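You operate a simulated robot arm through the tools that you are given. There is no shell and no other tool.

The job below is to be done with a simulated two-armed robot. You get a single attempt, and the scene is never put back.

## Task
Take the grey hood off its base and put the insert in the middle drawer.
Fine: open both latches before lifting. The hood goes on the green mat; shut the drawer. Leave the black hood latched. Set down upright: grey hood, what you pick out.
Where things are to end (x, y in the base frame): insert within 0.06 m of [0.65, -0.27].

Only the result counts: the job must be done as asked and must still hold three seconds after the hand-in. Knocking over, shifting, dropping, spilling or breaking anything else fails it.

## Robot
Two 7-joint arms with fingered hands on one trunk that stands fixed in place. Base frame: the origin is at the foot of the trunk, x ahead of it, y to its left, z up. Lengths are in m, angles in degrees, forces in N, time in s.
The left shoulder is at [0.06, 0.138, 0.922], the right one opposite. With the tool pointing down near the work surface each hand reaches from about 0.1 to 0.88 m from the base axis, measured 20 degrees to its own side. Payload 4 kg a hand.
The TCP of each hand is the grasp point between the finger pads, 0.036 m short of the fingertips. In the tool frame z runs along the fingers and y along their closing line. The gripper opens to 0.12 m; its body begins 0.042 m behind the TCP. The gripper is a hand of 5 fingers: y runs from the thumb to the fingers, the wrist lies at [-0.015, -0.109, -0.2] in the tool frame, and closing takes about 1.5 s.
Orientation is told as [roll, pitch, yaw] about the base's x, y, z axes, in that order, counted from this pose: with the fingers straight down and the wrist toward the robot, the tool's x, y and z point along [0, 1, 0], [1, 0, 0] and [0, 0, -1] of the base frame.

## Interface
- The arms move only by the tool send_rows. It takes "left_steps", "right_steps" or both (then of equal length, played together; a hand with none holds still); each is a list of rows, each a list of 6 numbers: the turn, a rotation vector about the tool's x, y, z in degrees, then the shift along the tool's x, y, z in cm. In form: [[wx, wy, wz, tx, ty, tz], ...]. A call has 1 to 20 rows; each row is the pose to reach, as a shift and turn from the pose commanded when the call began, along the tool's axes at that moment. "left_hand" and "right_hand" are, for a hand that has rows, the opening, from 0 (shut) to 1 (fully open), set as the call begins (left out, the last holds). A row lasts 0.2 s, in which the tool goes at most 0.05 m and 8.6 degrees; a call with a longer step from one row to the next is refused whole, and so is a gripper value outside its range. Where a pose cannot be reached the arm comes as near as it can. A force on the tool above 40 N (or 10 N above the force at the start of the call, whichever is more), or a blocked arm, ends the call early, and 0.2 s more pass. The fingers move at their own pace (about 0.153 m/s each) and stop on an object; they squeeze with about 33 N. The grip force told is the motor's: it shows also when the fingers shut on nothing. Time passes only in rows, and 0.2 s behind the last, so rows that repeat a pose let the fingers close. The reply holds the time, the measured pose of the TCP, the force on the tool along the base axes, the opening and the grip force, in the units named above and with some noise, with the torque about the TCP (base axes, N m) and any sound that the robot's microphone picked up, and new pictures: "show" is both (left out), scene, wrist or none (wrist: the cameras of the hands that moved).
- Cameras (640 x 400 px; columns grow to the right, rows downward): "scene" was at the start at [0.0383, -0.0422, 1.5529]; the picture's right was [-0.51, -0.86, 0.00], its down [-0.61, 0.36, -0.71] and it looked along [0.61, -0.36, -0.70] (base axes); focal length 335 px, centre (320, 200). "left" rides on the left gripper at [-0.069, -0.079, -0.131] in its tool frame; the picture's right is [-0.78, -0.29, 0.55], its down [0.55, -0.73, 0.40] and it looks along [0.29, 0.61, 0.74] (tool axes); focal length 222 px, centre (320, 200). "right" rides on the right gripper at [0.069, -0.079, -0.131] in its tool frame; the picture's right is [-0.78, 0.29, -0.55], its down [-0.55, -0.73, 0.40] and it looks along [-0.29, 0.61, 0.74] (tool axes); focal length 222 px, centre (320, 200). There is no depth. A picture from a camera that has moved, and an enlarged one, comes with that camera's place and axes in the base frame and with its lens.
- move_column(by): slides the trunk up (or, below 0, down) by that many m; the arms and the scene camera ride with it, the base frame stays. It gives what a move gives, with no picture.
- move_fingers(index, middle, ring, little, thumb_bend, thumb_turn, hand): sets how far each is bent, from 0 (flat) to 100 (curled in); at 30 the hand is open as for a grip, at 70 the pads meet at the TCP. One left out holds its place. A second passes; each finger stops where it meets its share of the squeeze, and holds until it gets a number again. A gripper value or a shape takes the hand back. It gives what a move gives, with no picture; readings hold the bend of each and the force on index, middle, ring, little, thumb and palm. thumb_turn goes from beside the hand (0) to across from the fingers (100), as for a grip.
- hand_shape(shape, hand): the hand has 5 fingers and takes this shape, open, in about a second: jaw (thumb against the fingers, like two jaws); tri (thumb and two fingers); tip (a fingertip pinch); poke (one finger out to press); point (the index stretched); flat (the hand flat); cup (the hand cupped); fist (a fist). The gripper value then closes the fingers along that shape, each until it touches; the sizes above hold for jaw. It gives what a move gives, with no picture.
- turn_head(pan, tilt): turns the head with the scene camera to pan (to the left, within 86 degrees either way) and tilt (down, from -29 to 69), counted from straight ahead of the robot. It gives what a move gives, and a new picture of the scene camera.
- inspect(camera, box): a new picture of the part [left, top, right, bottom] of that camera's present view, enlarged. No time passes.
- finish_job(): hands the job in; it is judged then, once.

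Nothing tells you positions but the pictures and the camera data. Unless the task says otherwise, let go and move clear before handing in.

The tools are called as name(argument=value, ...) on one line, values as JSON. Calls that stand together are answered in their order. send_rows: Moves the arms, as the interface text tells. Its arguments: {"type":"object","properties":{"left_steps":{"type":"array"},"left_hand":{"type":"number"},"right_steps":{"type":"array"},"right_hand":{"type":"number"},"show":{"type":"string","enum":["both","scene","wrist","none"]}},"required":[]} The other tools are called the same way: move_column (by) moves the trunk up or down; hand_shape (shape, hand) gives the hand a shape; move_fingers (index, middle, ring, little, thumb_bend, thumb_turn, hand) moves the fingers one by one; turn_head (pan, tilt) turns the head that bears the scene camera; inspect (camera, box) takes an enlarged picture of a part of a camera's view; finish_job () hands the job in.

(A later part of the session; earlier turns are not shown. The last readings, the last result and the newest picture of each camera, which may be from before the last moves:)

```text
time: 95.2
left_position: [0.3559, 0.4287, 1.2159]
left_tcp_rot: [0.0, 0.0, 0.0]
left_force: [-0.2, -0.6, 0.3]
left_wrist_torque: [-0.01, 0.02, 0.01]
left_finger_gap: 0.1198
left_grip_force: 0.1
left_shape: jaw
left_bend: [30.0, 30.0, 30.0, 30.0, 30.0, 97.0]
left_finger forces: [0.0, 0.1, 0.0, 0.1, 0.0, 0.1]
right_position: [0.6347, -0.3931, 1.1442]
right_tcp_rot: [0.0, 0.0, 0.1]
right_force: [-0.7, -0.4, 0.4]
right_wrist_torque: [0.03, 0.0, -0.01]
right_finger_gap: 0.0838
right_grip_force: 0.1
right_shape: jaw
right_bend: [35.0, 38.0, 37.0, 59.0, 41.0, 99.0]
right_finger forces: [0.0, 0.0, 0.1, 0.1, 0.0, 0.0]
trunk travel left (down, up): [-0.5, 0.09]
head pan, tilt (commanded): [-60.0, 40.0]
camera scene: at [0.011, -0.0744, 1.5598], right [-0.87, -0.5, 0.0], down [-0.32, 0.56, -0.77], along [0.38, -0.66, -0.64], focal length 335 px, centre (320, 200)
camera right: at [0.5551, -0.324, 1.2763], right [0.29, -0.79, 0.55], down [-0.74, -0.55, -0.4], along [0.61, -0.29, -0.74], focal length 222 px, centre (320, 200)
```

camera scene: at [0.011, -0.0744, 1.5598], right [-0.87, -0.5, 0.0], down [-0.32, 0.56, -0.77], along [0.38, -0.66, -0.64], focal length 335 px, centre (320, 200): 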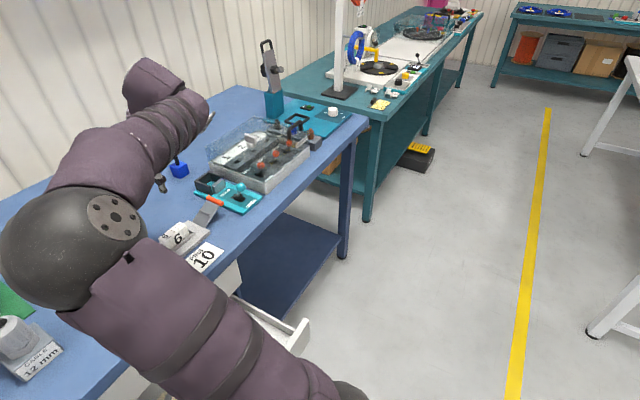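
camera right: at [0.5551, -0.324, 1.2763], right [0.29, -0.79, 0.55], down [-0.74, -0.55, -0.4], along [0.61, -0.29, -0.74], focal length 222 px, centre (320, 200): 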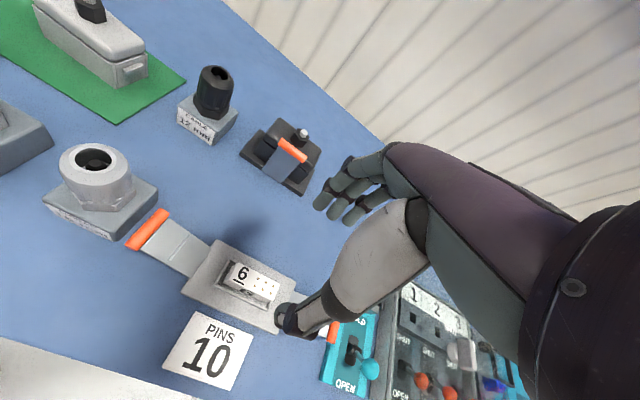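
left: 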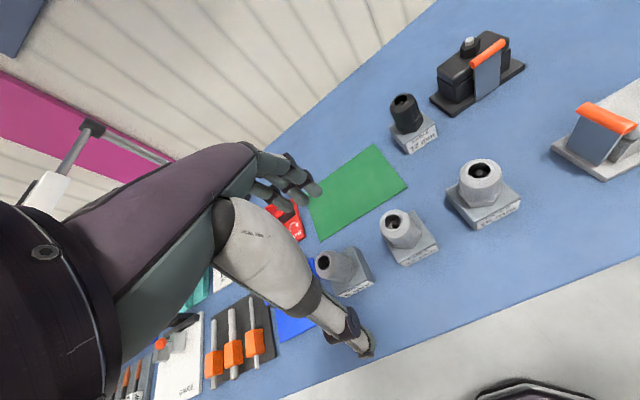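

The hand is over the insert but the elbow has swung up and inward again. Yawing the hand 90° forces the elbow out to the right, so I'll do that here in clear air and then yaw back.

send_rows(right_steps=[[0, 0, -8, 0, 0, 0], [0, 0, -16, 0, 0, 0], [0, 0, -24, 0, 0, 0], [0, 0, -32, 0, 0, 0], [0, 0, -40, 0, 0, 0], [0, 0, -48, 0, 0, 0], [0, 0, -56, 0, 0, 0], [0, 0, -64, 0, 0, 0], [0, 0, -72, 0, 0, 0], [0, 0, -80, 0, 0, 0], [0, 0, -88, 0, 0, 0], [0, 0, -90, 0, 0, 0]], show="scene")

turn_head(pan=-45, tilt=35)

```text
time: 97.8
left_position: [0.3567, 0.4287, 1.2157]
left_tcp_rot: [0.0, 0.1, 0.0]
left_force: [-1.1, -0.1, -0.3]
left_wrist_torque: [-0.04, -0.04, 0.03]
left_finger_gap: 0.1199
left_grip_force: 0.0
left_shape: jaw
left_bend: [30.0, 30.0, 30.0, 30.0, 30.0, 97.0]
left_finger forces: [0.0, 0.0, 0.0, 0.0, 0.0, 0.1]
right_position: [0.6313, -0.3925, 1.1428]
right_tcp_rot: [0.0, -0.1, 90.2]
right_force: [0.5, 0.0, 0.0]
right_wrist_torque: [-0.02, 0.0, 0.01]
right_finger_gap: 0.084
right_grip_force: 0.1
right_shape: jaw
right_bend: [35.0, 38.0, 37.0, 59.0, 41.0, 99.0]
right_finger forces: [0.0, 0.0, 0.0, 0.1, 0.0, 0.0]
trunk travel left (down, up): [-0.5, 0.09]
head pan, tilt (commanded): [-60.0, 40.0]
camera scene: at [0.0105, -0.0743, 1.5599], right [-0.87, -0.5, 0.0], down [-0.32, 0.56, -0.77], along [0.38, -0.66, -0.64], focal length 335 px, centre (320, 200)
```

scene: 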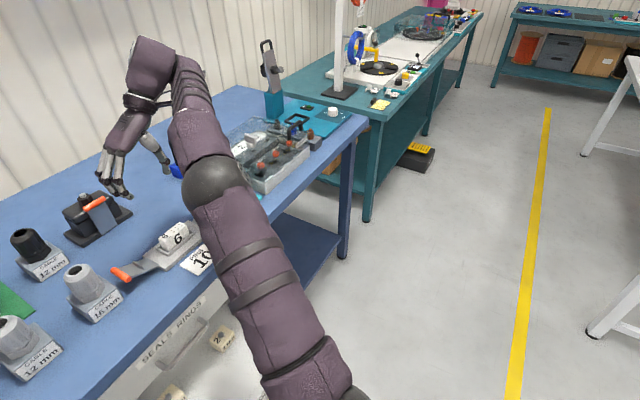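

```text
time: 98.6
left_position: [0.356, 0.4292, 1.217]
left_tcp_rot: [0.0, 0.0, 0.0]
left_force: [-0.4, -0.5, 0.2]
left_wrist_torque: [-0.02, 0.01, 0.02]
left_finger_gap: 0.12
left_grip_force: 0.1
left_shape: jaw
left_bend: [30.0, 30.0, 30.0, 30.0, 30.0, 97.0]
left_finger forces: [0.1, 0.0, 0.0, 0.0, 0.0, 0.0]
right_position: [0.6316, -0.3925, 1.1441]
right_tcp_rot: [0.1, 0.0, 90.1]
right_force: [-0.1, -0.4, -0.1]
right_wrist_torque: [0.0, 0.0, 0.01]
right_finger_gap: 0.084
right_grip_force: 0.0
right_shape: jaw
right_bend: [35.0, 38.0, 37.0, 59.0, 41.0, 99.0]
right_finger forces: [0.0, 0.1, 0.1, 0.1, 0.0, 0.0]
trunk travel left (down, up): [-0.5, 0.09]
head pan, tilt (commanded): [-45.0, 35.0]
camera scene: at [0.0305, -0.0629, 1.5674], right [-0.71, -0.71, 0.0], down [-0.41, 0.41, -0.82], along [0.58, -0.58, -0.57], focal length 335 px, centre (320, 200)
```

scene: 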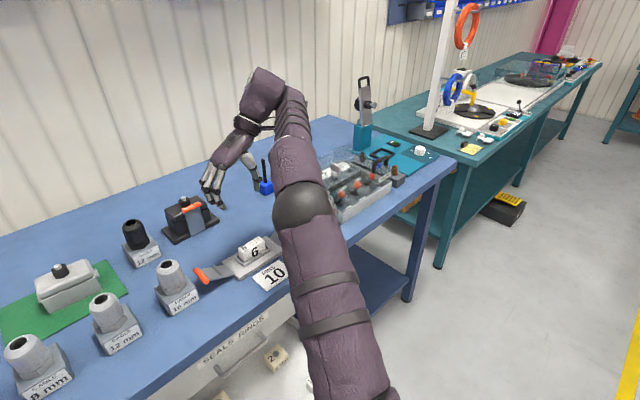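

This restored the elbow-right posture. I'll swing back to zero yaw via y -0.50, as I did the first time.

send_rows(right_steps=[[0, 0, 7.5, 0, -2, 0], [0, 0, 15, 0, -4, 0], [0, 0, 22.5, 0, -6, 0], [0, 0, 30, 0, -8, 0], [0, 0, 37.5, 0, -10, 0], [0, 0, 45, 0, -12, 0], [0, 0, 52.5, 0, -12, 0], [0, 0, 60, 0, -10, 0], [0, 0, 67.5, 0, -8, 0], [0, 0, 75, 0, -6, 0], [0, 0, 82.5, 0, -4, 0], [0, 0, 90, 0, -2, 0], [0, 0, 90, -0.3, 0, 0]], show="both")

```text
time: 101.4
left_position: [0.3548, 0.4282, 1.2157]
left_tcp_rot: [0.0, 0.0, 0.1]
left_force: [-0.1, 0.3, 0.2]
left_wrist_torque: [0.04, -0.04, 0.02]
left_finger_gap: 0.1197
left_grip_force: 0.1
left_shape: jaw
left_bend: [30.0, 30.0, 30.0, 30.0, 30.0, 97.0]
left_finger forces: [0.0, 0.1, 0.0, 0.1, 0.0, 0.0]
right_position: [0.6358, -0.3913, 1.1447]
right_tcp_rot: [0.0, 0.1, 0.0]
right_force: [-0.8, -0.7, 0.1]
right_wrist_torque: [0.01, 0.02, 0.0]
right_finger_gap: 0.084
right_grip_force: 0.1
right_shape: jaw
right_bend: [35.0, 38.0, 37.0, 59.0, 41.0, 99.0]
right_finger forces: [0.0, 0.1, 0.0, 0.1, 0.0, 0.0]
trunk travel left (down, up): [-0.5, 0.09]
head pan, tilt (commanded): [-45.0, 35.0]
camera scene: at [0.0307, -0.0625, 1.5674], right [-0.71, -0.71, 0.0], down [-0.41, 0.41, -0.82], along [0.58, -0.58, -0.57], focal length 335 px, centre (320, 200)
camera right: at [0.5569, -0.323, 1.2766], right [0.29, -0.79, 0.55], down [-0.74, -0.55, -0.4], along [0.61, -0.29, -0.74], focal length 222 px, centre (320, 200)
```

scene: 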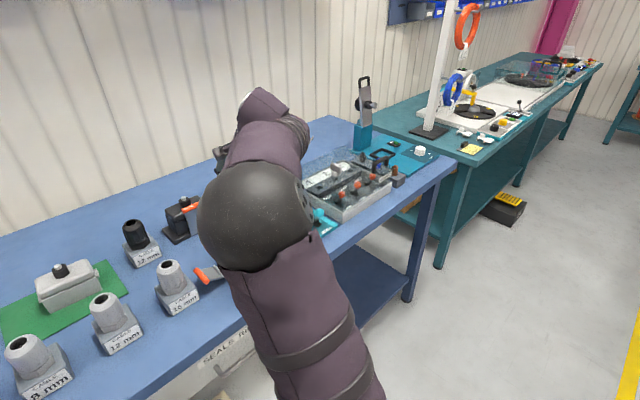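
right: 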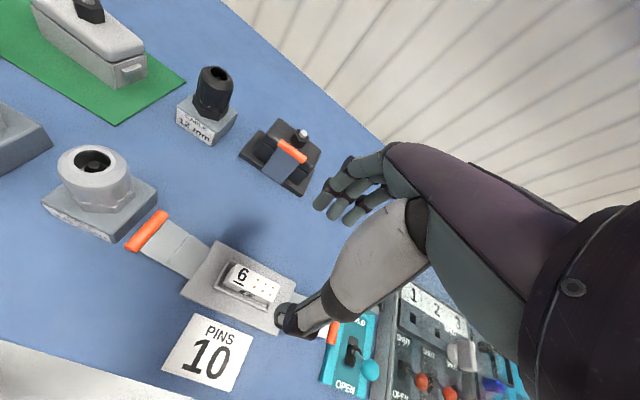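

The hand reached this pose exactly this time. I'll try lowering a bit and see whether the arm follows.

send_rows(right_steps=[[0, 0, 0, 0, 0, 2], [0, 0, 0, 0, 0, 4], [0, 0, 0, 0, 0, 6], [0, 0, 0, 0, 0, 8], [0, 0, 0, 0, 0, 10]], show="scene")

```text
time: 102.6
left_position: [0.3566, 0.4293, 1.2152]
left_tcp_rot: [0.0, 0.1, -0.1]
left_force: [0.7, 0.7, -0.2]
left_wrist_torque: [0.0, 0.03, 0.03]
left_finger_gap: 0.1201
left_grip_force: 0.0
left_shape: jaw
left_bend: [30.0, 30.0, 30.0, 30.0, 30.0, 97.0]
left_finger forces: [0.0, 0.0, 0.1, 0.1, 0.0, 0.0]
right_position: [0.6354, -0.3944, 1.0435]
right_tcp_rot: [0.0, 0.0, 0.1]
right_force: [0.1, 0.5, 0.5]
right_wrist_torque: [-0.01, 0.02, 0.0]
right_finger_gap: 0.0836
right_grip_force: 0.1
right_shape: jaw
right_bend: [35.0, 38.0, 37.0, 59.0, 41.0, 99.0]
right_finger forces: [0.1, 0.0, 0.0, 0.0, 0.0, 0.1]
trunk travel left (down, up): [-0.5, 0.09]
head pan, tilt (commanded): [-45.0, 35.0]
camera scene: at [0.0308, -0.0629, 1.5674], right [-0.71, -0.71, 0.0], down [-0.41, 0.41, -0.82], along [0.58, -0.58, -0.57], focal length 335 px, centre (320, 200)
```

scene: 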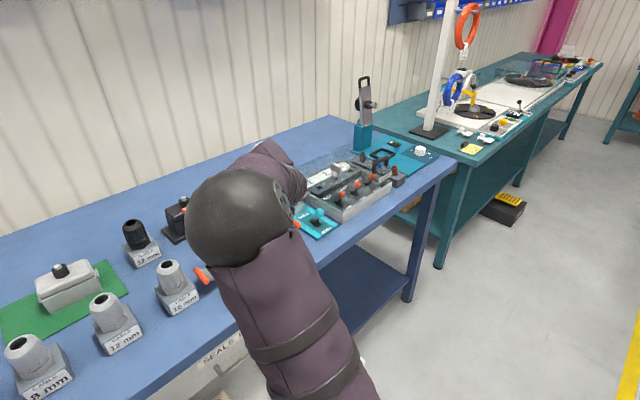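

It followed exactly. Lowering further toward the insert.

send_rows(right_steps=[[0, 0, 0, 0, 0, 1.5], [0, 0, 0, 0, 0, 3], [0, 0, 0, 0, 0, 4.5], [0, 0, 0, 0, 0, 5.5]], show="both")

inspect(camera="right", box=[180, 170, 400, 370])

```text
time: 103.6
left_position: [0.3553, 0.4288, 1.215]
left_tcp_rot: [0.0, 0.0, 0.0]
left_force: [-0.4, -0.3, 0.2]
left_wrist_torque: [0.03, 0.0, -0.02]
left_finger_gap: 0.1197
left_grip_force: 0.1
left_shape: jaw
left_bend: [30.0, 30.0, 30.0, 30.0, 30.0, 97.0]
left_finger forces: [0.0, 0.0, 0.1, 0.0, 0.1, 0.1]
right_position: [0.6345, -0.3928, 0.9878]
right_tcp_rot: [0.0, 0.0, 0.0]
right_force: [-0.6, -0.2, -0.5]
right_wrist_torque: [-0.02, 0.0, -0.03]
right_finger_gap: 0.0838
right_grip_force: 0.0
right_shape: jaw
right_bend: [35.0, 38.0, 37.0, 59.0, 41.0, 99.0]
right_finger forces: [0.1, 0.0, 0.0, 0.0, 0.0, 0.0]
trunk travel left (down, up): [-0.5, 0.09]
head pan, tilt (commanded): [-45.0, 35.0]
camera scene: at [0.0307, -0.0628, 1.5674], right [-0.71, -0.71, 0.0], down [-0.41, 0.41, -0.82], along [0.58, -0.58, -0.57], focal length 335 px, centre (320, 200)
camera right: at [0.5552, -0.3238, 1.1198], right [0.29, -0.78, 0.55], down [-0.73, -0.55, -0.4], along [0.61, -0.29, -0.74], focal length 222 px, centre (320, 200)
```

scene: 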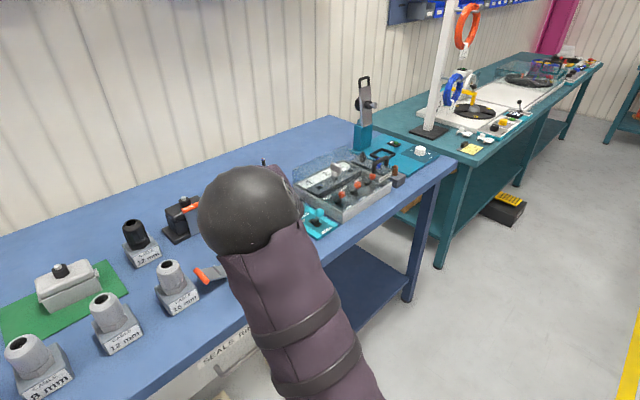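
right: 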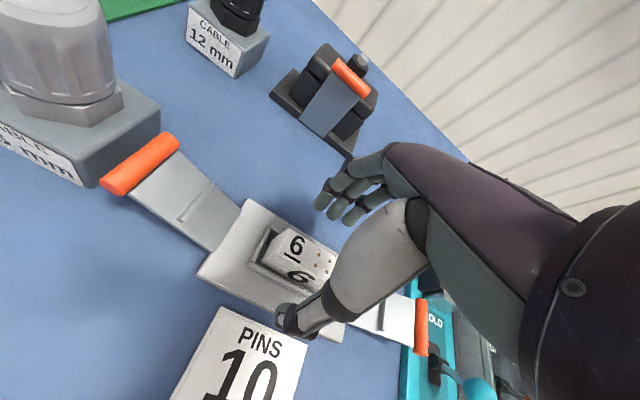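

```text
2.00 times, centred on (290, 270) of right
camera zoom: at [0.5552, -0.3238, 1.1198], right [0.29, -0.78, 0.55], down [-0.73, -0.55, -0.4], along [0.61, -0.29, -0.74], focal length 444 px, centre (380, 60)
```

zoom: 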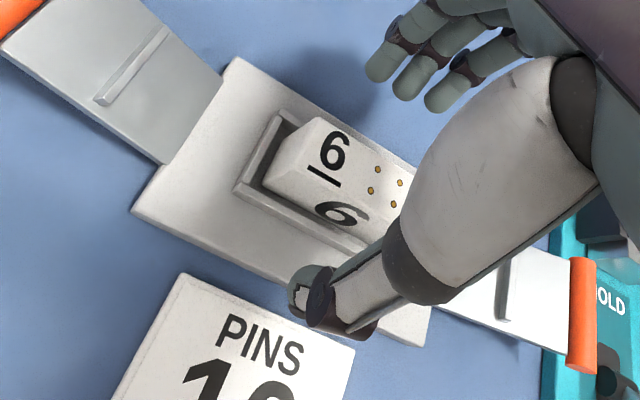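

Good. The last 3.5 cm down, so the fingertips sit just above the collar.

send_rows(right_steps=[[0, 0, 0, 0, 0.1, 1], [0, 0, 0, 0, 0.1, 2], [0, 0, 0, 0, 0.1, 3], [0, 0, 0, 0, 0.1, 3.5], [0, 0, 0, 0, 0.1, 3.5]], show="wrist")

inspect(camera="right", box=[180, 170, 400, 370])

```text
time: 104.8
left_position: [0.3552, 0.4294, 1.2152]
left_tcp_rot: [-0.1, 0.0, 0.0]
left_force: [0.1, 0.3, -0.5]
left_wrist_torque: [-0.01, 0.01, 0.03]
left_finger_gap: 0.1194
left_grip_force: 0.0
left_shape: jaw
left_bend: [30.0, 30.0, 30.0, 30.0, 30.0, 97.0]
left_finger forces: [0.0, 0.0, 0.0, 0.0, 0.0, 0.0]
right_position: [0.6357, -0.3922, 0.9544]
right_tcp_rot: [0.0, 0.0, 0.0]
right_force: [-0.1, 0.3, 0.0]
right_wrist_torque: [-0.02, 0.01, 0.01]
right_finger_gap: 0.084
right_grip_force: 0.1
right_shape: jaw
right_bend: [35.0, 38.0, 37.0, 59.0, 41.0, 99.0]
right_finger forces: [0.0, 0.0, 0.1, 0.0, 0.1, 0.0]
trunk travel left (down, up): [-0.5, 0.09]
head pan, tilt (commanded): [-45.0, 35.0]
camera right: at [0.5566, -0.324, 1.0852], right [0.29, -0.78, 0.55], down [-0.73, -0.55, -0.4], along [0.61, -0.29, -0.74], focal length 222 px, centre (320, 200)
```

right: 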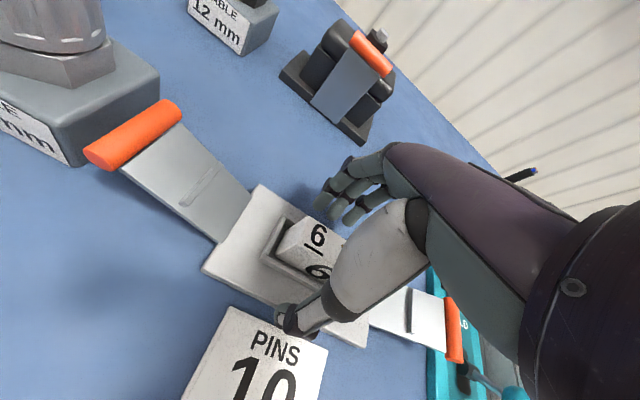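

```text
2.00 times, centred on (290, 270) of right
camera zoom: at [0.5566, -0.324, 1.0852], right [0.29, -0.78, 0.55], down [-0.73, -0.55, -0.4], along [0.61, -0.29, -0.74], focal length 444 px, centre (380, 60)
```

zoom: 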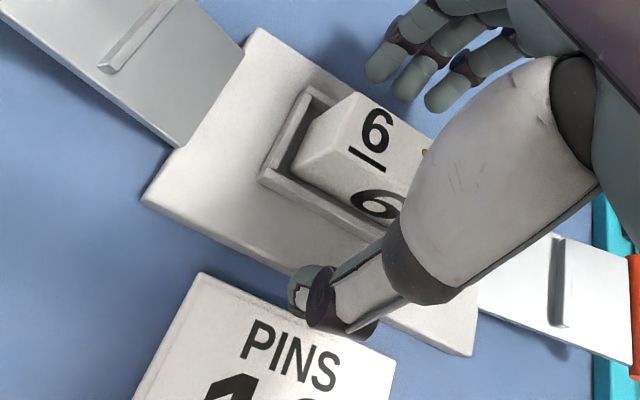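

The insert is between thumb and fingers. Closing on it.

send_rows(right_steps=[[0, 0, 0, 0, 0, 0], [0, 0, 0, 0, 0, 0], [0, 0, 0, 0, 0, 0], [0, 0, 0, 0, 0, 0], [0, 0, 0, 0, 0, 0], [0, 0, 0, 0, 0, 0], [0, 0, 0, 0, 0, 0], [0, 0, 0, 0, 0, 0]], right_hand=0, show="wrist")

inspect(camera="right", box=[180, 170, 400, 370])

```text
time: 106.6
left_position: [0.3544, 0.4299, 1.2162]
left_tcp_rot: [0.0, -0.1, 0.0]
left_force: [0.6, 1.2, -0.6]
left_wrist_torque: [-0.02, -0.02, 0.01]
left_finger_gap: 0.1198
left_grip_force: 0.0
left_shape: jaw
left_bend: [30.0, 30.0, 30.0, 30.0, 30.0, 97.0]
left_finger forces: [0.0, 0.0, 0.0, 0.1, 0.0, 0.0]
right_position: [0.6359, -0.3925, 0.9572]
right_tcp_rot: [-0.1, -0.3, 0.0]
right_force: [4.1, -4.6, 32.1]
right_wrist_torque: [-0.15, -0.29, -0.2]
right_finger_gap: 0.0315
right_grip_force: 33.1
right_shape: jaw
right_bend: [54.0, 56.0, 63.0, 71.0, 71.0, 100.0]
right_finger forces: [34.9, 14.0, 1.2, 0.0, 44.1, 0.1]
trunk travel left (down, up): [-0.5, 0.09]
head pan, tilt (commanded): [-45.0, 35.0]
camera right: at [0.5559, -0.3236, 1.0882], right [0.29, -0.78, 0.55], down [-0.73, -0.55, -0.4], along [0.62, -0.29, -0.73], focal length 222 px, centre (320, 200)
```

right: 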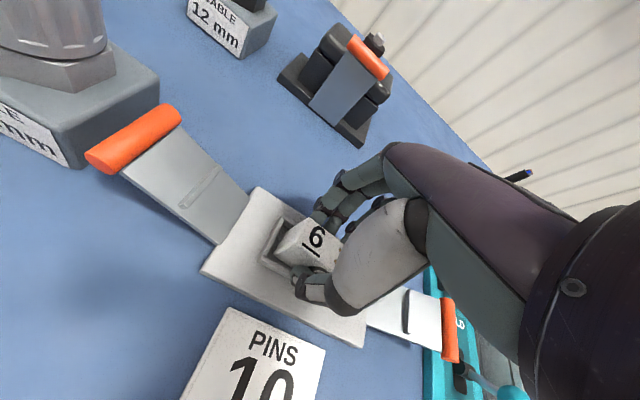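

```text
2.00 times, centred on (290, 270) of right
camera zoom: at [0.5559, -0.3236, 1.0882], right [0.29, -0.78, 0.55], down [-0.73, -0.55, -0.4], along [0.62, -0.29, -0.73], focal length 444 px, centre (380, 60)
```

zoom: 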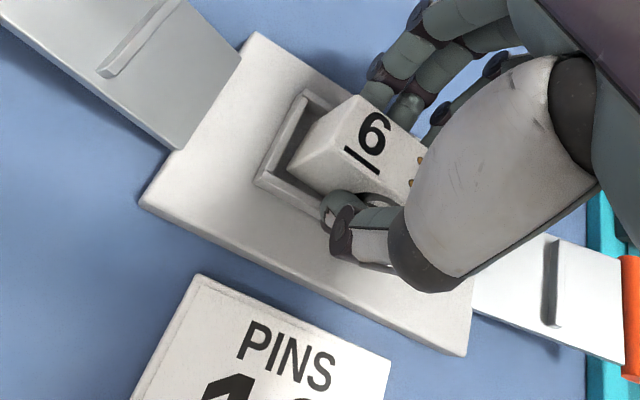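

The closing fingertips press down on the collar (32 N). I'll open a little, rise about 7 mm and close again.

send_rows(right_steps=[[0, 0, 0, 0, 0, 0], [0, 0, 0, 0, 0, 0], [0, 0, 0, 0, 0, 0], [0, 0, 0, 0, 0, -0.4], [0, 0, 0, 0, 0, -0.7], [0, 0, 0, 0, 0, -0.7]], right_hand=0.5, show="wrist")

inspect(camera="right", box=[180, 170, 400, 370])

```text
time: 108.0
left_position: [0.3552, 0.4278, 1.2158]
left_tcp_rot: [0.0, 0.0, -0.1]
left_force: [0.2, -0.3, 0.5]
left_wrist_torque: [0.02, 0.0, -0.02]
left_finger_gap: 0.1197
left_grip_force: 0.0
left_shape: jaw
left_bend: [30.0, 30.0, 30.0, 30.0, 30.0, 97.0]
left_finger forces: [0.0, 0.0, 0.0, 0.0, 0.0, 0.1]
right_position: [0.6361, -0.3927, 0.9601]
right_tcp_rot: [0.0, 0.1, -0.1]
right_force: [-0.5, -0.2, -0.9]
right_wrist_torque: [0.01, -0.01, -0.04]
right_finger_gap: 0.0598
right_grip_force: 0.0
right_shape: jaw
right_bend: [42.0, 46.0, 44.0, 69.0, 56.0, 100.0]
right_finger forces: [0.0, 0.1, 0.1, 0.0, 0.0, 0.0]
trunk travel left (down, up): [-0.5, 0.09]
head pan, tilt (commanded): [-45.0, 35.0]
camera right: at [0.5565, -0.3235, 1.0925], right [0.29, -0.78, 0.55], down [-0.74, -0.55, -0.4], along [0.61, -0.29, -0.74], focal length 222 px, centre (320, 200)
```

right: 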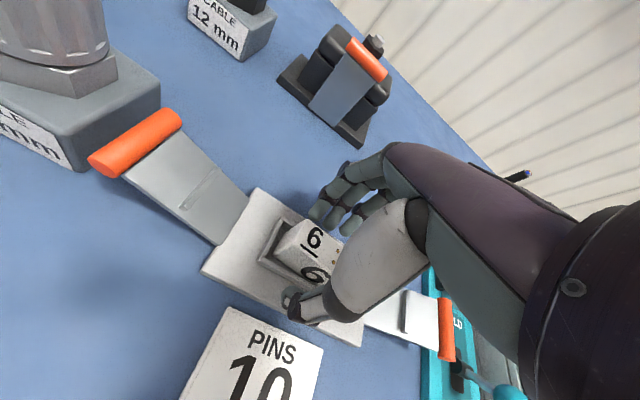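

```text
2.00 times, centred on (290, 270) of right
camera zoom: at [0.5565, -0.3235, 1.0925], right [0.29, -0.78, 0.55], down [-0.74, -0.55, -0.4], along [0.61, -0.29, -0.74], focal length 444 px, centre (380, 60)
```

zoom: 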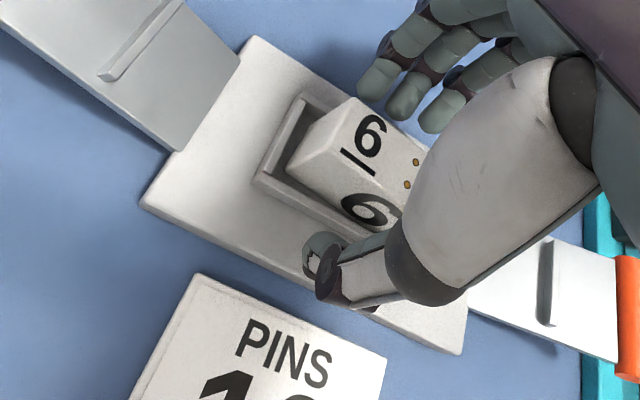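

Now close again from this higher pose.

send_rows(right_steps=[[0, 0, 0, 0, 0, -0.3], [0, 0, 0, 0, 0, -0.3], [0, 0, 0, 0, 0, -0.3], [0, 0, 0, 0, 0, -0.3], [0, 0, 0, 0, 0, -0.3], [0, 0, 0, 0, 0, -0.3], [0, 0, 0, 0, 0, -0.3], [0, 0, 0, 0, 0, -0.3]], right_hand=0, show="wrist")

inspect(camera="right", box=[180, 170, 400, 370])

```text
time: 109.8
left_position: [0.3561, 0.4292, 1.2149]
left_tcp_rot: [0.0, 0.0, -0.1]
left_force: [-0.6, 0.0, 0.2]
left_wrist_torque: [-0.02, 0.04, 0.01]
left_finger_gap: 0.1196
left_grip_force: 0.2
left_shape: jaw
left_bend: [30.0, 30.0, 30.0, 30.0, 30.0, 97.0]
left_finger forces: [0.1, 0.0, 0.0, 0.0, 0.1, 0.1]
right_position: [0.6359, -0.3932, 0.9632]
right_tcp_rot: [-0.1, 0.0, 0.0]
right_force: [0.1, -0.6, 0.2]
right_wrist_torque: [0.0, -0.03, 0.04]
right_finger_gap: 0.02
right_grip_force: 33.1
right_shape: jaw
right_bend: [58.0, 62.0, 64.0, 70.0, 70.0, 100.0]
right_finger forces: [17.5, 8.5, 3.9, 0.1, 29.3, 0.0]
trunk travel left (down, up): [-0.5, 0.09]
head pan, tilt (commanded): [-45.0, 35.0]
camera right: at [0.5568, -0.3239, 1.0958], right [0.29, -0.78, 0.55], down [-0.73, -0.55, -0.4], along [0.61, -0.29, -0.74], focal length 222 px, centre (320, 200)
```

right: 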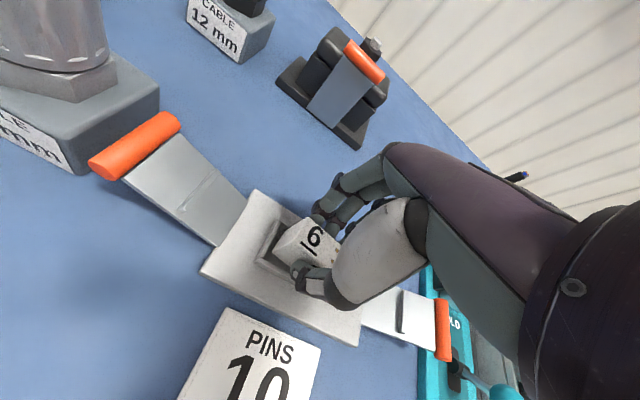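

```text
2.00 times, centred on (290, 270) of right
camera zoom: at [0.5568, -0.3239, 1.0958], right [0.29, -0.78, 0.55], down [-0.73, -0.55, -0.4], along [0.61, -0.29, -0.74], focal length 444 px, centre (380, 60)
```

zoom: 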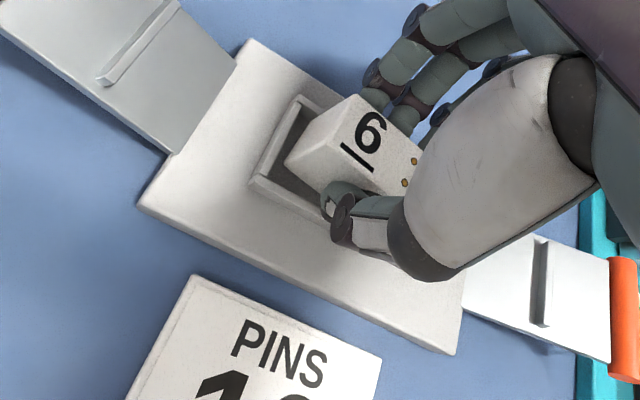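

A clean grip on the insert with no vertical force. Lifting slowly.

send_rows(right_steps=[[0, 0, 0, 0, 0, -0.6], [0, 0, 0, 0, 0, -1.2], [0, 0, 0, 0, 0, -2.0], [0, 0, 0, 0, 0, -3.0], [0, 0, 0, 0, 0, -4.0], [0, 0, 0, 0, 0, -5.0]], show="wrist")

inspect(camera="right", box=[180, 170, 400, 370])

```text
time: 111.2
left_position: [0.3551, 0.4295, 1.216]
left_tcp_rot: [-0.1, 0.0, 0.1]
left_force: [-0.2, 0.2, 0.3]
left_wrist_torque: [-0.03, -0.01, -0.01]
left_finger_gap: 0.1195
left_grip_force: 0.2
left_shape: jaw
left_bend: [30.0, 30.0, 30.0, 30.0, 30.0, 97.0]
left_finger forces: [0.0, 0.0, 0.0, 0.0, 0.0, 0.0]
right_position: [0.6361, -0.3926, 1.0142]
right_tcp_rot: [0.0, -0.1, 0.1]
right_force: [-0.4, -0.4, -0.5]
right_wrist_torque: [0.01, 0.01, -0.03]
right_finger_gap: 0.0201
right_grip_force: 33.1
right_shape: jaw
right_bend: [58.0, 62.0, 64.0, 70.0, 70.0, 100.0]
right_finger forces: [17.7, 8.2, 3.6, 0.1, 29.7, 0.0]
trunk travel left (down, up): [-0.5, 0.09]
head pan, tilt (commanded): [-45.0, 35.0]
camera right: at [0.5567, -0.3236, 1.1457], right [0.29, -0.78, 0.55], down [-0.73, -0.55, -0.4], along [0.61, -0.29, -0.74], focal length 222 px, centre (320, 200)
```

right: 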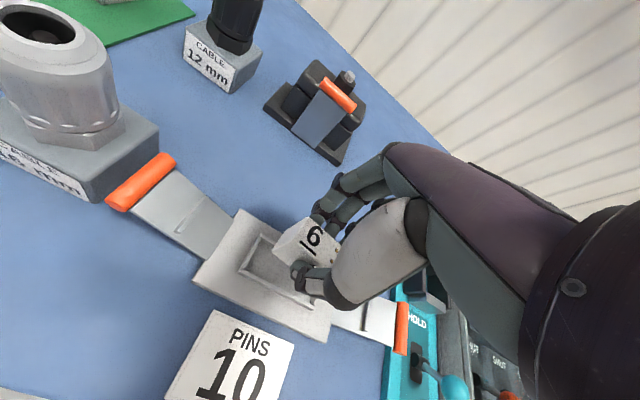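

```text
2.00 times, centred on (290, 270) of right
camera zoom: at [0.5567, -0.3236, 1.1457], right [0.29, -0.78, 0.55], down [-0.73, -0.55, -0.4], along [0.61, -0.29, -0.74], focal length 444 px, centre (380, 60)
```

zoom: 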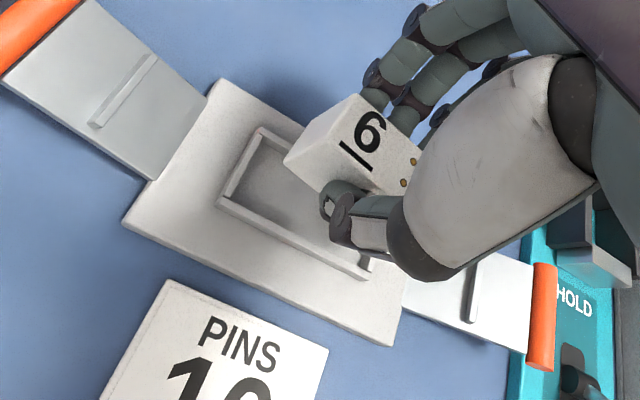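

The insert is out and upright in the hand. I'll lift it clear, and carry it back over the open drawer while yawing to 45° so the wrist stays clear of the shoulder.

send_rows(right_steps=[[0, 0, 0, 0, 0, -4], [0, 0, 0, 0, 0, -8.6], [0, 0, -6.5, 1.9, -3.5, -8.6], [0, 0, -13, 3.8, -7, -8.6], [0, 0, -19.5, 5.7, -10.5, -8.6], [0, 0, -26, 7.6, -14, -8.6], [0, 0, -32.5, 9.5, -17.5, -8.6], [0, 0, -39, 11.4, -21, -8.6], [0, 0, -45, 13.2, -24.6, -8.6], [0, 0, -45, 13.2, -24.6, -8.6]], show="both")

```text
time: 113.4
left_position: [0.3565, 0.4286, 1.2164]
left_tcp_rot: [-0.1, -0.1, -0.1]
left_force: [0.5, -0.4, 0.5]
left_wrist_torque: [0.0, 0.02, 0.0]
left_finger_gap: 0.1198
left_grip_force: 0.0
left_shape: jaw
left_bend: [30.0, 30.0, 30.0, 30.0, 30.0, 97.0]
left_finger forces: [0.1, 0.0, 0.0, 0.0, 0.0, 0.1]
right_position: [0.3896, -0.2596, 1.0983]
right_tcp_rot: [0.0, 0.0, 45.2]
right_force: [0.4, 0.4, 0.5]
right_wrist_torque: [0.03, 0.02, 0.01]
right_finger_gap: 0.0198
right_grip_force: 33.4
right_shape: jaw
right_bend: [58.0, 62.0, 64.0, 70.0, 70.0, 100.0]
right_finger forces: [17.9, 8.1, 3.7, 0.1, 29.6, 0.0]
trunk travel left (down, up): [-0.5, 0.09]
head pan, tilt (commanded): [-45.0, 35.0]
camera scene: at [0.0308, -0.063, 1.5674], right [-0.71, -0.71, 0.0], down [-0.41, 0.41, -0.82], along [0.58, -0.58, -0.57], focal length 335 px, centre (320, 200)
camera right: at [0.2845, -0.2681, 1.2306], right [0.76, -0.35, 0.55], down [-0.13, -0.91, -0.4], along [0.64, 0.23, -0.74], focal length 222 px, centre (320, 200)
```

scene: 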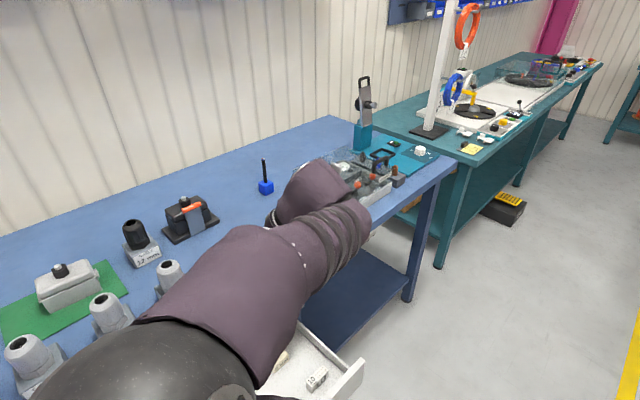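
right: 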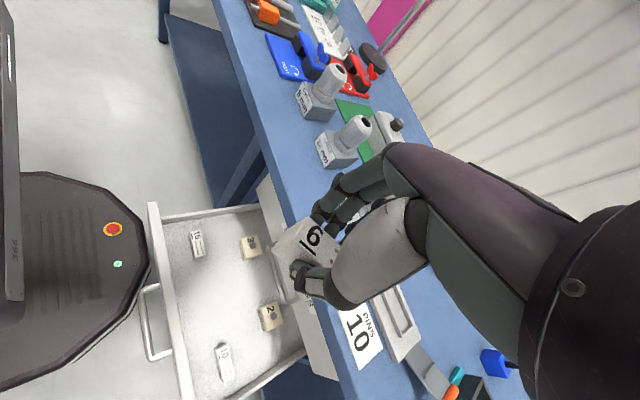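

The insert hangs over the open drawer. Before using the trunk to lower, I'll check the clearance between the torso/base and the drawer handle.

inspect(camera="right", box=[0, 0, 320, 400])

turn_head(pan=-10, tilt=69)

```text
1.00 times, centred on (160, 200) of right (not enlarged: the box is as wide or as high as the picture)
camera zoom: at [0.2845, -0.2681, 1.2306], right [0.76, -0.35, 0.55], down [-0.13, -0.91, -0.4], along [0.64, 0.23, -0.74], focal length 222 px, centre (480, 200)
```

zoom: 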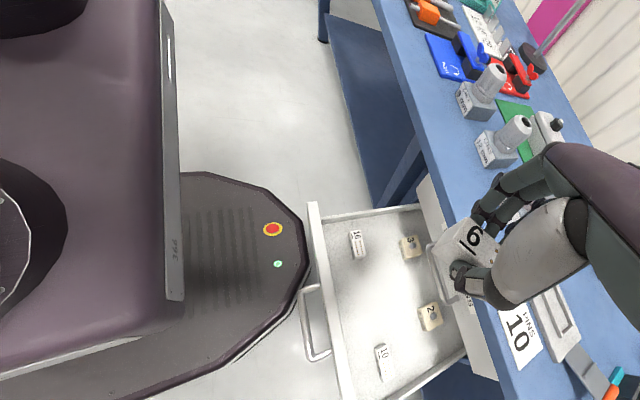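

```text
time: 114.4
left_position: [0.3561, 0.4287, 1.2156]
left_tcp_rot: [0.0, 0.0, 0.0]
left_force: [-0.3, 0.0, -0.6]
left_wrist_torque: [-0.01, -0.02, -0.02]
left_finger_gap: 0.1201
left_grip_force: 0.0
left_shape: jaw
left_bend: [30.0, 30.0, 30.0, 30.0, 30.0, 97.0]
left_finger forces: [0.0, 0.0, 0.1, 0.1, 0.0, 0.0]
right_position: [0.3893, -0.2602, 1.0985]
right_tcp_rot: [0.0, 0.0, 44.9]
right_force: [-0.4, 0.0, -0.6]
right_wrist_torque: [-0.02, 0.02, -0.02]
right_finger_gap: 0.0197
right_grip_force: 33.2
right_shape: jaw
right_bend: [58.0, 62.0, 64.0, 70.0, 70.0, 100.0]
right_finger forces: [17.8, 8.1, 3.6, 0.0, 29.6, 0.0]
trunk travel left (down, up): [-0.5, 0.09]
head pan, tilt (commanded): [-10.0, 68.8]
camera scene: at [0.0234, -0.0102, 1.5238], right [-0.17, -0.98, 0.0], down [-0.92, 0.16, -0.36], along [0.36, -0.06, -0.93], focal length 335 px, centre (320, 200)
```

scene: 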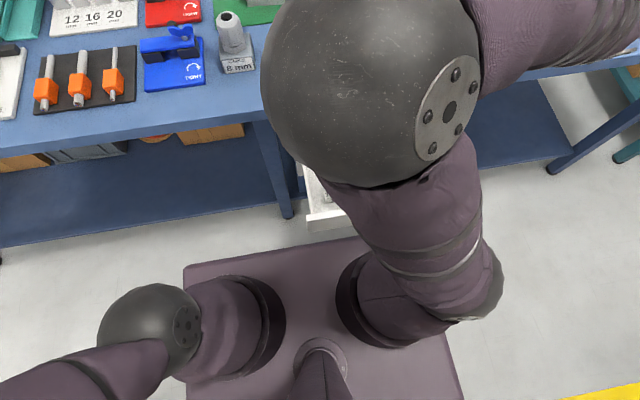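

The torso front is near x 0.18, clear of the handle at 0.26. I'll check the left arm's surroundings too before lowering the trunk.

turn_head(pan=45, tilt=55)

```text
time: 115.7
left_position: [0.3556, 0.4287, 1.2164]
left_tcp_rot: [-0.1, -0.1, -0.1]
left_force: [-0.5, -0.1, 0.2]
left_wrist_torque: [0.02, -0.02, 0.02]
left_finger_gap: 0.1198
left_grip_force: 0.0
left_shape: jaw
left_bend: [30.0, 30.0, 30.0, 30.0, 30.0, 97.0]
left_finger forces: [0.0, 0.0, 0.1, 0.0, 0.0, 0.1]
right_position: [0.3905, -0.2615, 1.098]
right_tcp_rot: [0.0, -0.1, 45.0]
right_force: [0.7, -0.2, -1.0]
right_wrist_torque: [0.01, 0.01, -0.01]
right_finger_gap: 0.0199
right_grip_force: 32.6
right_shape: jaw
right_bend: [58.0, 62.0, 64.0, 70.0, 70.0, 100.0]
right_finger forces: [17.9, 8.1, 3.7, 0.0, 29.6, 0.0]
trunk travel left (down, up): [-0.5, 0.09]
head pan, tilt (commanded): [45.0, 55.0]
camera scene: at [0.0193, 0.0505, 1.5391], right [0.71, -0.71, 0.0], down [-0.58, -0.58, -0.57], along [0.41, 0.41, -0.82], focal length 335 px, centre (320, 200)
```

scene: 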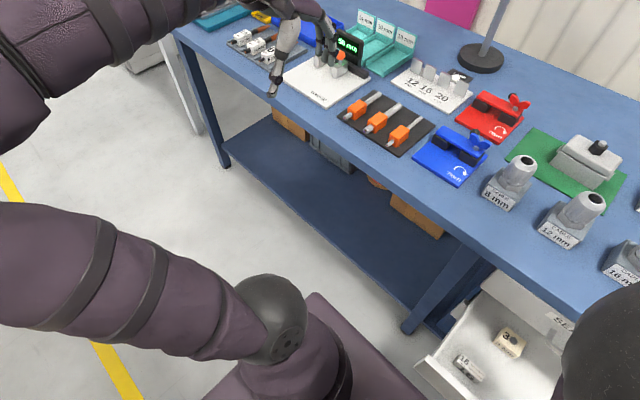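

The left hand is clear of the bench edge. Lowering the trunk in two stages.

move_column(by=-0.2)

turn_head(pan=-25, tilt=50)

inspect(camera="right", box=[0, 0, 640, 400])

```text
time: 117.8
left_position: [0.3549, 0.4299, 1.0159]
left_tcp_rot: [0.0, 0.0, 0.0]
left_force: [-0.5, -0.2, 0.2]
left_wrist_torque: [-0.01, -0.01, 0.02]
left_finger_gap: 0.1198
left_grip_force: 0.1
left_shape: jaw
left_bend: [30.0, 30.0, 30.0, 30.0, 30.0, 97.0]
left_finger forces: [0.1, 0.0, 0.1, 0.1, 0.0, 0.0]
right_position: [0.39, -0.2611, 0.898]
right_tcp_rot: [0.0, 0.0, 45.0]
right_force: [-0.1, 0.5, -0.6]
right_wrist_torque: [0.0, 0.01, -0.04]
right_finger_gap: 0.02
right_grip_force: 33.4
right_shape: jaw
right_bend: [58.0, 62.0, 64.0, 70.0, 70.0, 100.0]
right_finger forces: [18.0, 8.1, 3.8, 0.0, 29.5, 0.0]
trunk travel left (down, up): [-0.3, 0.29]
head pan, tilt (commanded): [45.0, 55.0]
```

```text
time: 119.2
left_position: [0.3564, 0.4298, 1.0161]
left_tcp_rot: [0.0, 0.0, 0.0]
left_force: [-0.5, 0.3, -0.3]
left_wrist_torque: [0.0, 0.01, -0.04]
left_finger_gap: 0.1199
left_grip_force: 0.1
left_shape: jaw
left_bend: [30.0, 30.0, 30.0, 30.0, 30.0, 97.0]
left_finger forces: [0.1, 0.0, 0.0, 0.0, 0.1, 0.0]
right_position: [0.3889, -0.2602, 0.8986]
right_tcp_rot: [-0.1, -0.1, 45.0]
right_force: [-0.2, -0.1, -0.5]
right_wrist_torque: [-0.08, -0.03, -0.02]
right_finger_gap: 0.02
right_grip_force: 33.1
right_shape: jaw
right_bend: [58.0, 62.0, 64.0, 70.0, 70.0, 100.0]
right_finger forces: [17.9, 8.1, 3.6, 0.0, 29.5, 0.1]
trunk travel left (down, up): [-0.3, 0.29]
head pan, tilt (commanded): [-25.0, 50.0]
camera scene: at [0.0381, -0.033, 1.3457], right [-0.42, -0.91, 0.0], down [-0.69, 0.32, -0.64], along [0.58, -0.27, -0.77], focal length 335 px, centre (320, 200)
```

scene: 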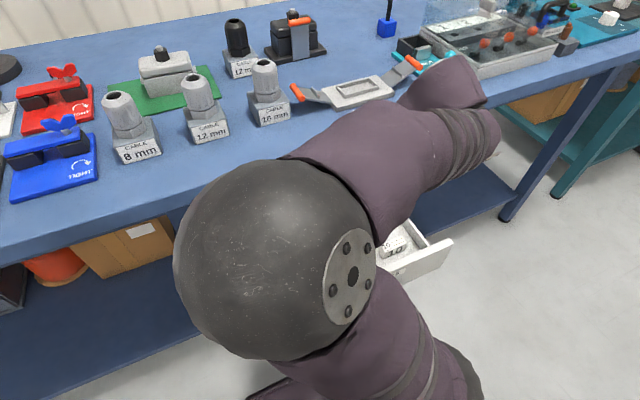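

```text
1.00 times, centred on (320, 200) of right (not enlarged: the box is as wide or as high as the picture)
camera zoom: at [0.2846, -0.268, 1.0307], right [0.76, -0.35, 0.55], down [-0.13, -0.91, -0.4], along [0.64, 0.23, -0.74], focal length 222 px, centre (320, 200)
```

zoom: 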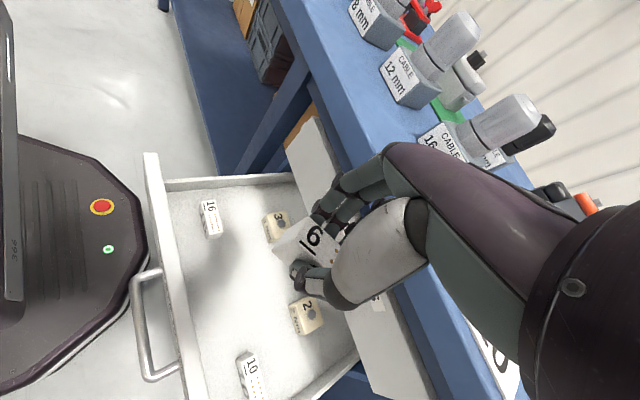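

Everything is clear; wrist and elbow stay in front of the bench. Lowering the second 0.2 m.

move_column(by=-0.2)

inspect(camera="right", box=[0, 0, 640, 400])

turn_head(pan=-50, tilt=50)

```text
time: 121.4
left_position: [0.3554, 0.4278, 0.8151]
left_tcp_rot: [0.0, 0.0, -0.1]
left_force: [0.3, 0.7, 1.2]
left_wrist_torque: [0.01, -0.05, 0.03]
left_finger_gap: 0.1201
left_grip_force: 0.1
left_shape: jaw
left_bend: [30.0, 30.0, 30.0, 30.0, 30.0, 97.0]
left_finger forces: [0.0, 0.0, 0.0, 0.0, 0.0, 0.1]
right_position: [0.389, -0.2603, 0.6983]
right_tcp_rot: [0.0, 0.0, 45.0]
right_force: [0.1, 0.3, -0.8]
right_wrist_torque: [-0.02, 0.04, 0.01]
right_finger_gap: 0.0199
right_grip_force: 32.8
right_shape: jaw
right_bend: [58.0, 62.0, 64.0, 70.0, 70.0, 100.0]
right_finger forces: [17.9, 8.1, 3.7, 0.0, 29.5, 0.1]
trunk travel left (down, up): [-0.1, 0.49]
head pan, tilt (commanded): [-25.0, 50.0]
```

```text
1.00 times, centred on (320, 200) of right (not enlarged: the box is as wide or as high as the picture)
camera zoom: at [0.2846, -0.268, 0.8308], right [0.76, -0.35, 0.55], down [-0.13, -0.91, -0.4], along [0.64, 0.23, -0.74], focal length 222 px, centre (320, 200)
```

zoom: 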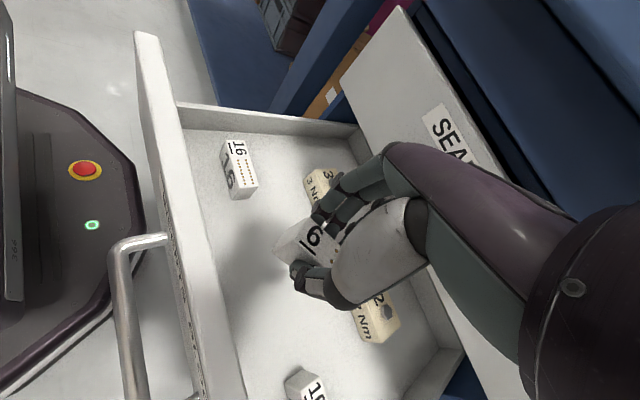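

```text
time: 122.3
left_position: [0.3569, 0.4279, 0.8143]
left_tcp_rot: [0.0, 0.0, 0.0]
left_force: [-0.3, 0.4, 0.3]
left_wrist_torque: [-0.03, -0.03, 0.03]
left_finger_gap: 0.1197
left_grip_force: 0.1
left_shape: jaw
left_bend: [30.0, 30.0, 30.0, 30.0, 30.0, 97.0]
left_finger forces: [0.1, 0.0, 0.0, 0.0, 0.0, 0.1]
right_position: [0.3907, -0.2601, 0.6993]
right_tcp_rot: [-0.1, 0.0, 45.0]
right_force: [0.2, 0.4, -1.1]
right_wrist_torque: [-0.02, 0.01, 0.0]
right_finger_gap: 0.0198
right_grip_force: 32.9
right_shape: jaw
right_bend: [58.0, 62.0, 64.0, 70.0, 70.0, 100.0]
right_finger forces: [17.9, 8.1, 3.7, 0.0, 29.6, 0.0]
trunk travel left (down, up): [-0.1, 0.49]
head pan, tilt (commanded): [-50.0, 50.0]
camera scene: at [0.0178, -0.0594, 1.1457], right [-0.77, -0.64, 0.0], down [-0.49, 0.59, -0.64], along [0.41, -0.49, -0.77], focal length 335 px, centre (320, 200)
```

scene: 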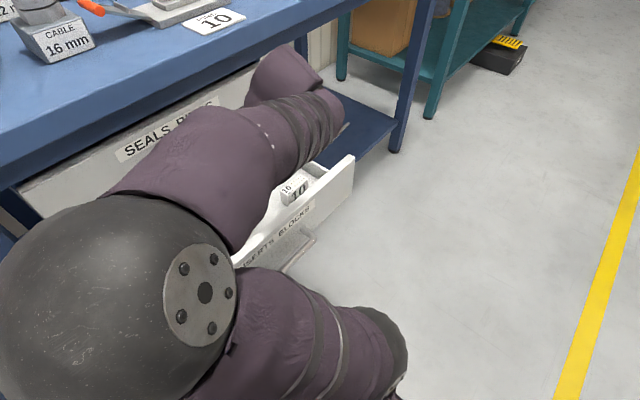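

The insert is over the free middle area. I'll lower with the arm in small steps, watching for contact with the drawer floor.

send_rows(right_steps=[[0, 0, 0, 0, 0, 1.5], [0, 0, 0, 0, 0, 3], [0, 0, 0, 0, 0, 4.5], [0, 0, 0, 0, 0, 6], [0, 0, 0, 0, 0, 6.5]], show="wrist")

```text
time: 123.5
left_position: [0.3543, 0.4288, 0.8153]
left_tcp_rot: [0.0, 0.0, 0.0]
left_force: [-0.9, -0.3, -0.9]
left_wrist_torque: [0.02, 0.0, 0.02]
left_finger_gap: 0.1198
left_grip_force: 0.1
left_shape: jaw
left_bend: [30.0, 30.0, 30.0, 30.0, 30.0, 97.0]
left_finger forces: [0.0, 0.0, 0.1, 0.0, 0.1, 0.0]
right_position: [0.3905, -0.2617, 0.6335]
right_tcp_rot: [0.0, 0.0, 45.0]
right_force: [0.6, -0.2, -1.1]
right_wrist_torque: [-0.03, -0.02, -0.03]
right_finger_gap: 0.0197
right_grip_force: 33.2
right_shape: jaw
right_bend: [58.0, 62.0, 64.0, 70.0, 70.0, 100.0]
right_finger forces: [17.9, 8.1, 3.7, 0.1, 29.7, 0.0]
trunk travel left (down, up): [-0.1, 0.49]
head pan, tilt (commanded): [-50.0, 50.0]
camera right: at [0.2852, -0.2694, 0.7653], right [0.76, -0.35, 0.55], down [-0.13, -0.91, -0.4], along [0.64, 0.23, -0.74], focal length 222 px, centre (320, 200)
```

right: 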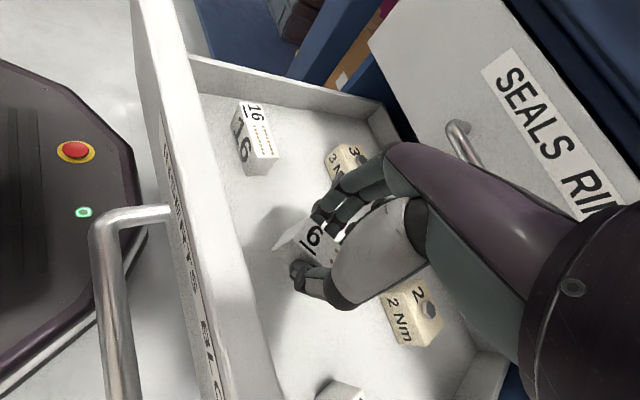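

Still free of the floor. Continuing down in finer steps.

send_rows(right_steps=[[0, 0, 0, 0, 0, 0.4], [0, 0, 0, 0, 0, 0.8], [0, 0, 0, 0, 0, 1.2]], show="none")

inspect(camera="right", box=[220, 140, 420, 330])

```text
time: 124.3
left_position: [0.3566, 0.4294, 0.8171]
left_tcp_rot: [0.1, 0.0, 0.0]
left_force: [-0.3, -0.6, -0.8]
left_wrist_torque: [0.05, -0.02, 0.01]
left_finger_gap: 0.1197
left_grip_force: 0.1
left_shape: jaw
left_bend: [30.0, 30.0, 30.0, 30.0, 30.0, 97.0]
left_finger forces: [0.1, 0.0, 0.0, 0.1, 0.0, 0.0]
right_position: [0.3901, -0.2603, 0.6227]
right_tcp_rot: [0.0, 0.0, 45.0]
right_force: [0.8, 0.0, -1.0]
right_wrist_torque: [0.01, -0.04, 0.01]
right_finger_gap: 0.02
right_grip_force: 32.7
right_shape: jaw
right_bend: [58.0, 62.0, 64.0, 70.0, 70.0, 100.0]
right_finger forces: [17.9, 8.1, 3.7, 0.0, 29.7, 0.1]
trunk travel left (down, up): [-0.1, 0.49]
head pan, tilt (commanded): [-50.0, 50.0]
```

```text
2.11 times, centred on (320, 235) of right
camera zoom: at [0.2853, -0.2685, 0.7542], right [0.76, -0.35, 0.55], down [-0.13, -0.91, -0.4], along [0.64, 0.23, -0.74], focal length 468 px, centre (320, 126)
```

zoom: 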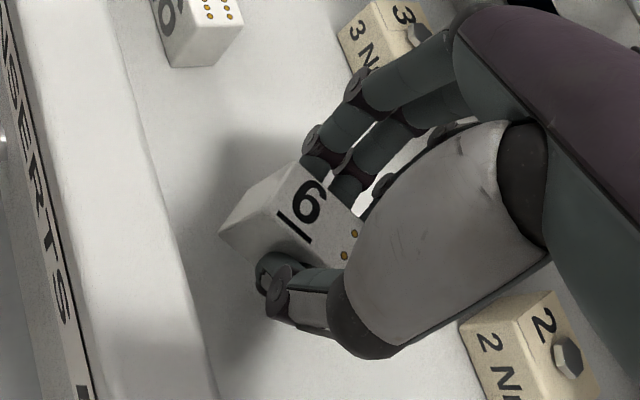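

The shadow shows it is still a bit above the floor. Lowering further.

send_rows(right_steps=[[0, 0, 0, 0, 0, 0.4], [0, 0, 0, 0, 0, 0.8], [0, 0, 0, 0, 0, 1.2]], show="none")

inspect(camera="right", box=[220, 140, 420, 330])

```text
time: 125.1
left_position: [0.356, 0.4293, 0.8151]
left_tcp_rot: [-0.1, -0.1, 0.0]
left_force: [-0.6, 0.6, -0.6]
left_wrist_torque: [0.01, 0.03, 0.0]
left_finger_gap: 0.1199
left_grip_force: 0.1
left_shape: jaw
left_bend: [30.0, 30.0, 30.0, 30.0, 30.0, 97.0]
left_finger forces: [0.1, 0.0, 0.1, 0.1, 0.1, 0.1]
right_position: [0.3917, -0.2607, 0.6099]
right_tcp_rot: [0.1, 0.2, 44.9]
right_force: [0.5, 0.0, -0.9]
right_wrist_torque: [0.03, 0.01, -0.01]
right_finger_gap: 0.0197
right_grip_force: 32.9
right_shape: jaw
right_bend: [58.0, 62.0, 64.0, 70.0, 70.0, 100.0]
right_finger forces: [18.0, 8.2, 3.7, 0.0, 29.6, 0.0]
trunk travel left (down, up): [-0.1, 0.49]
head pan, tilt (commanded): [-50.0, 50.0]
```

```text
2.11 times, centred on (320, 235) of right
camera zoom: at [0.2851, -0.2681, 0.7422], right [0.76, -0.35, 0.55], down [-0.13, -0.91, -0.4], along [0.63, 0.23, -0.74], focal length 468 px, centre (320, 126)
```

zoom: 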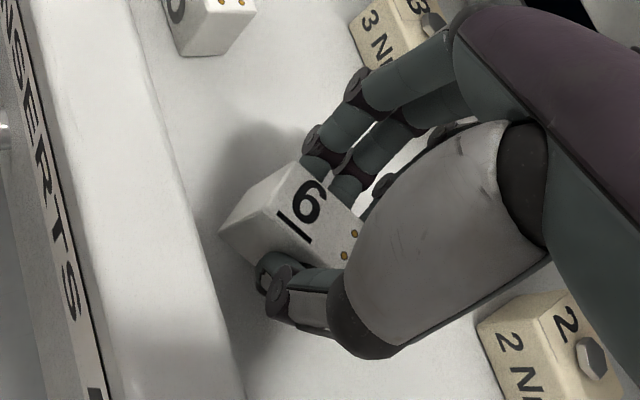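

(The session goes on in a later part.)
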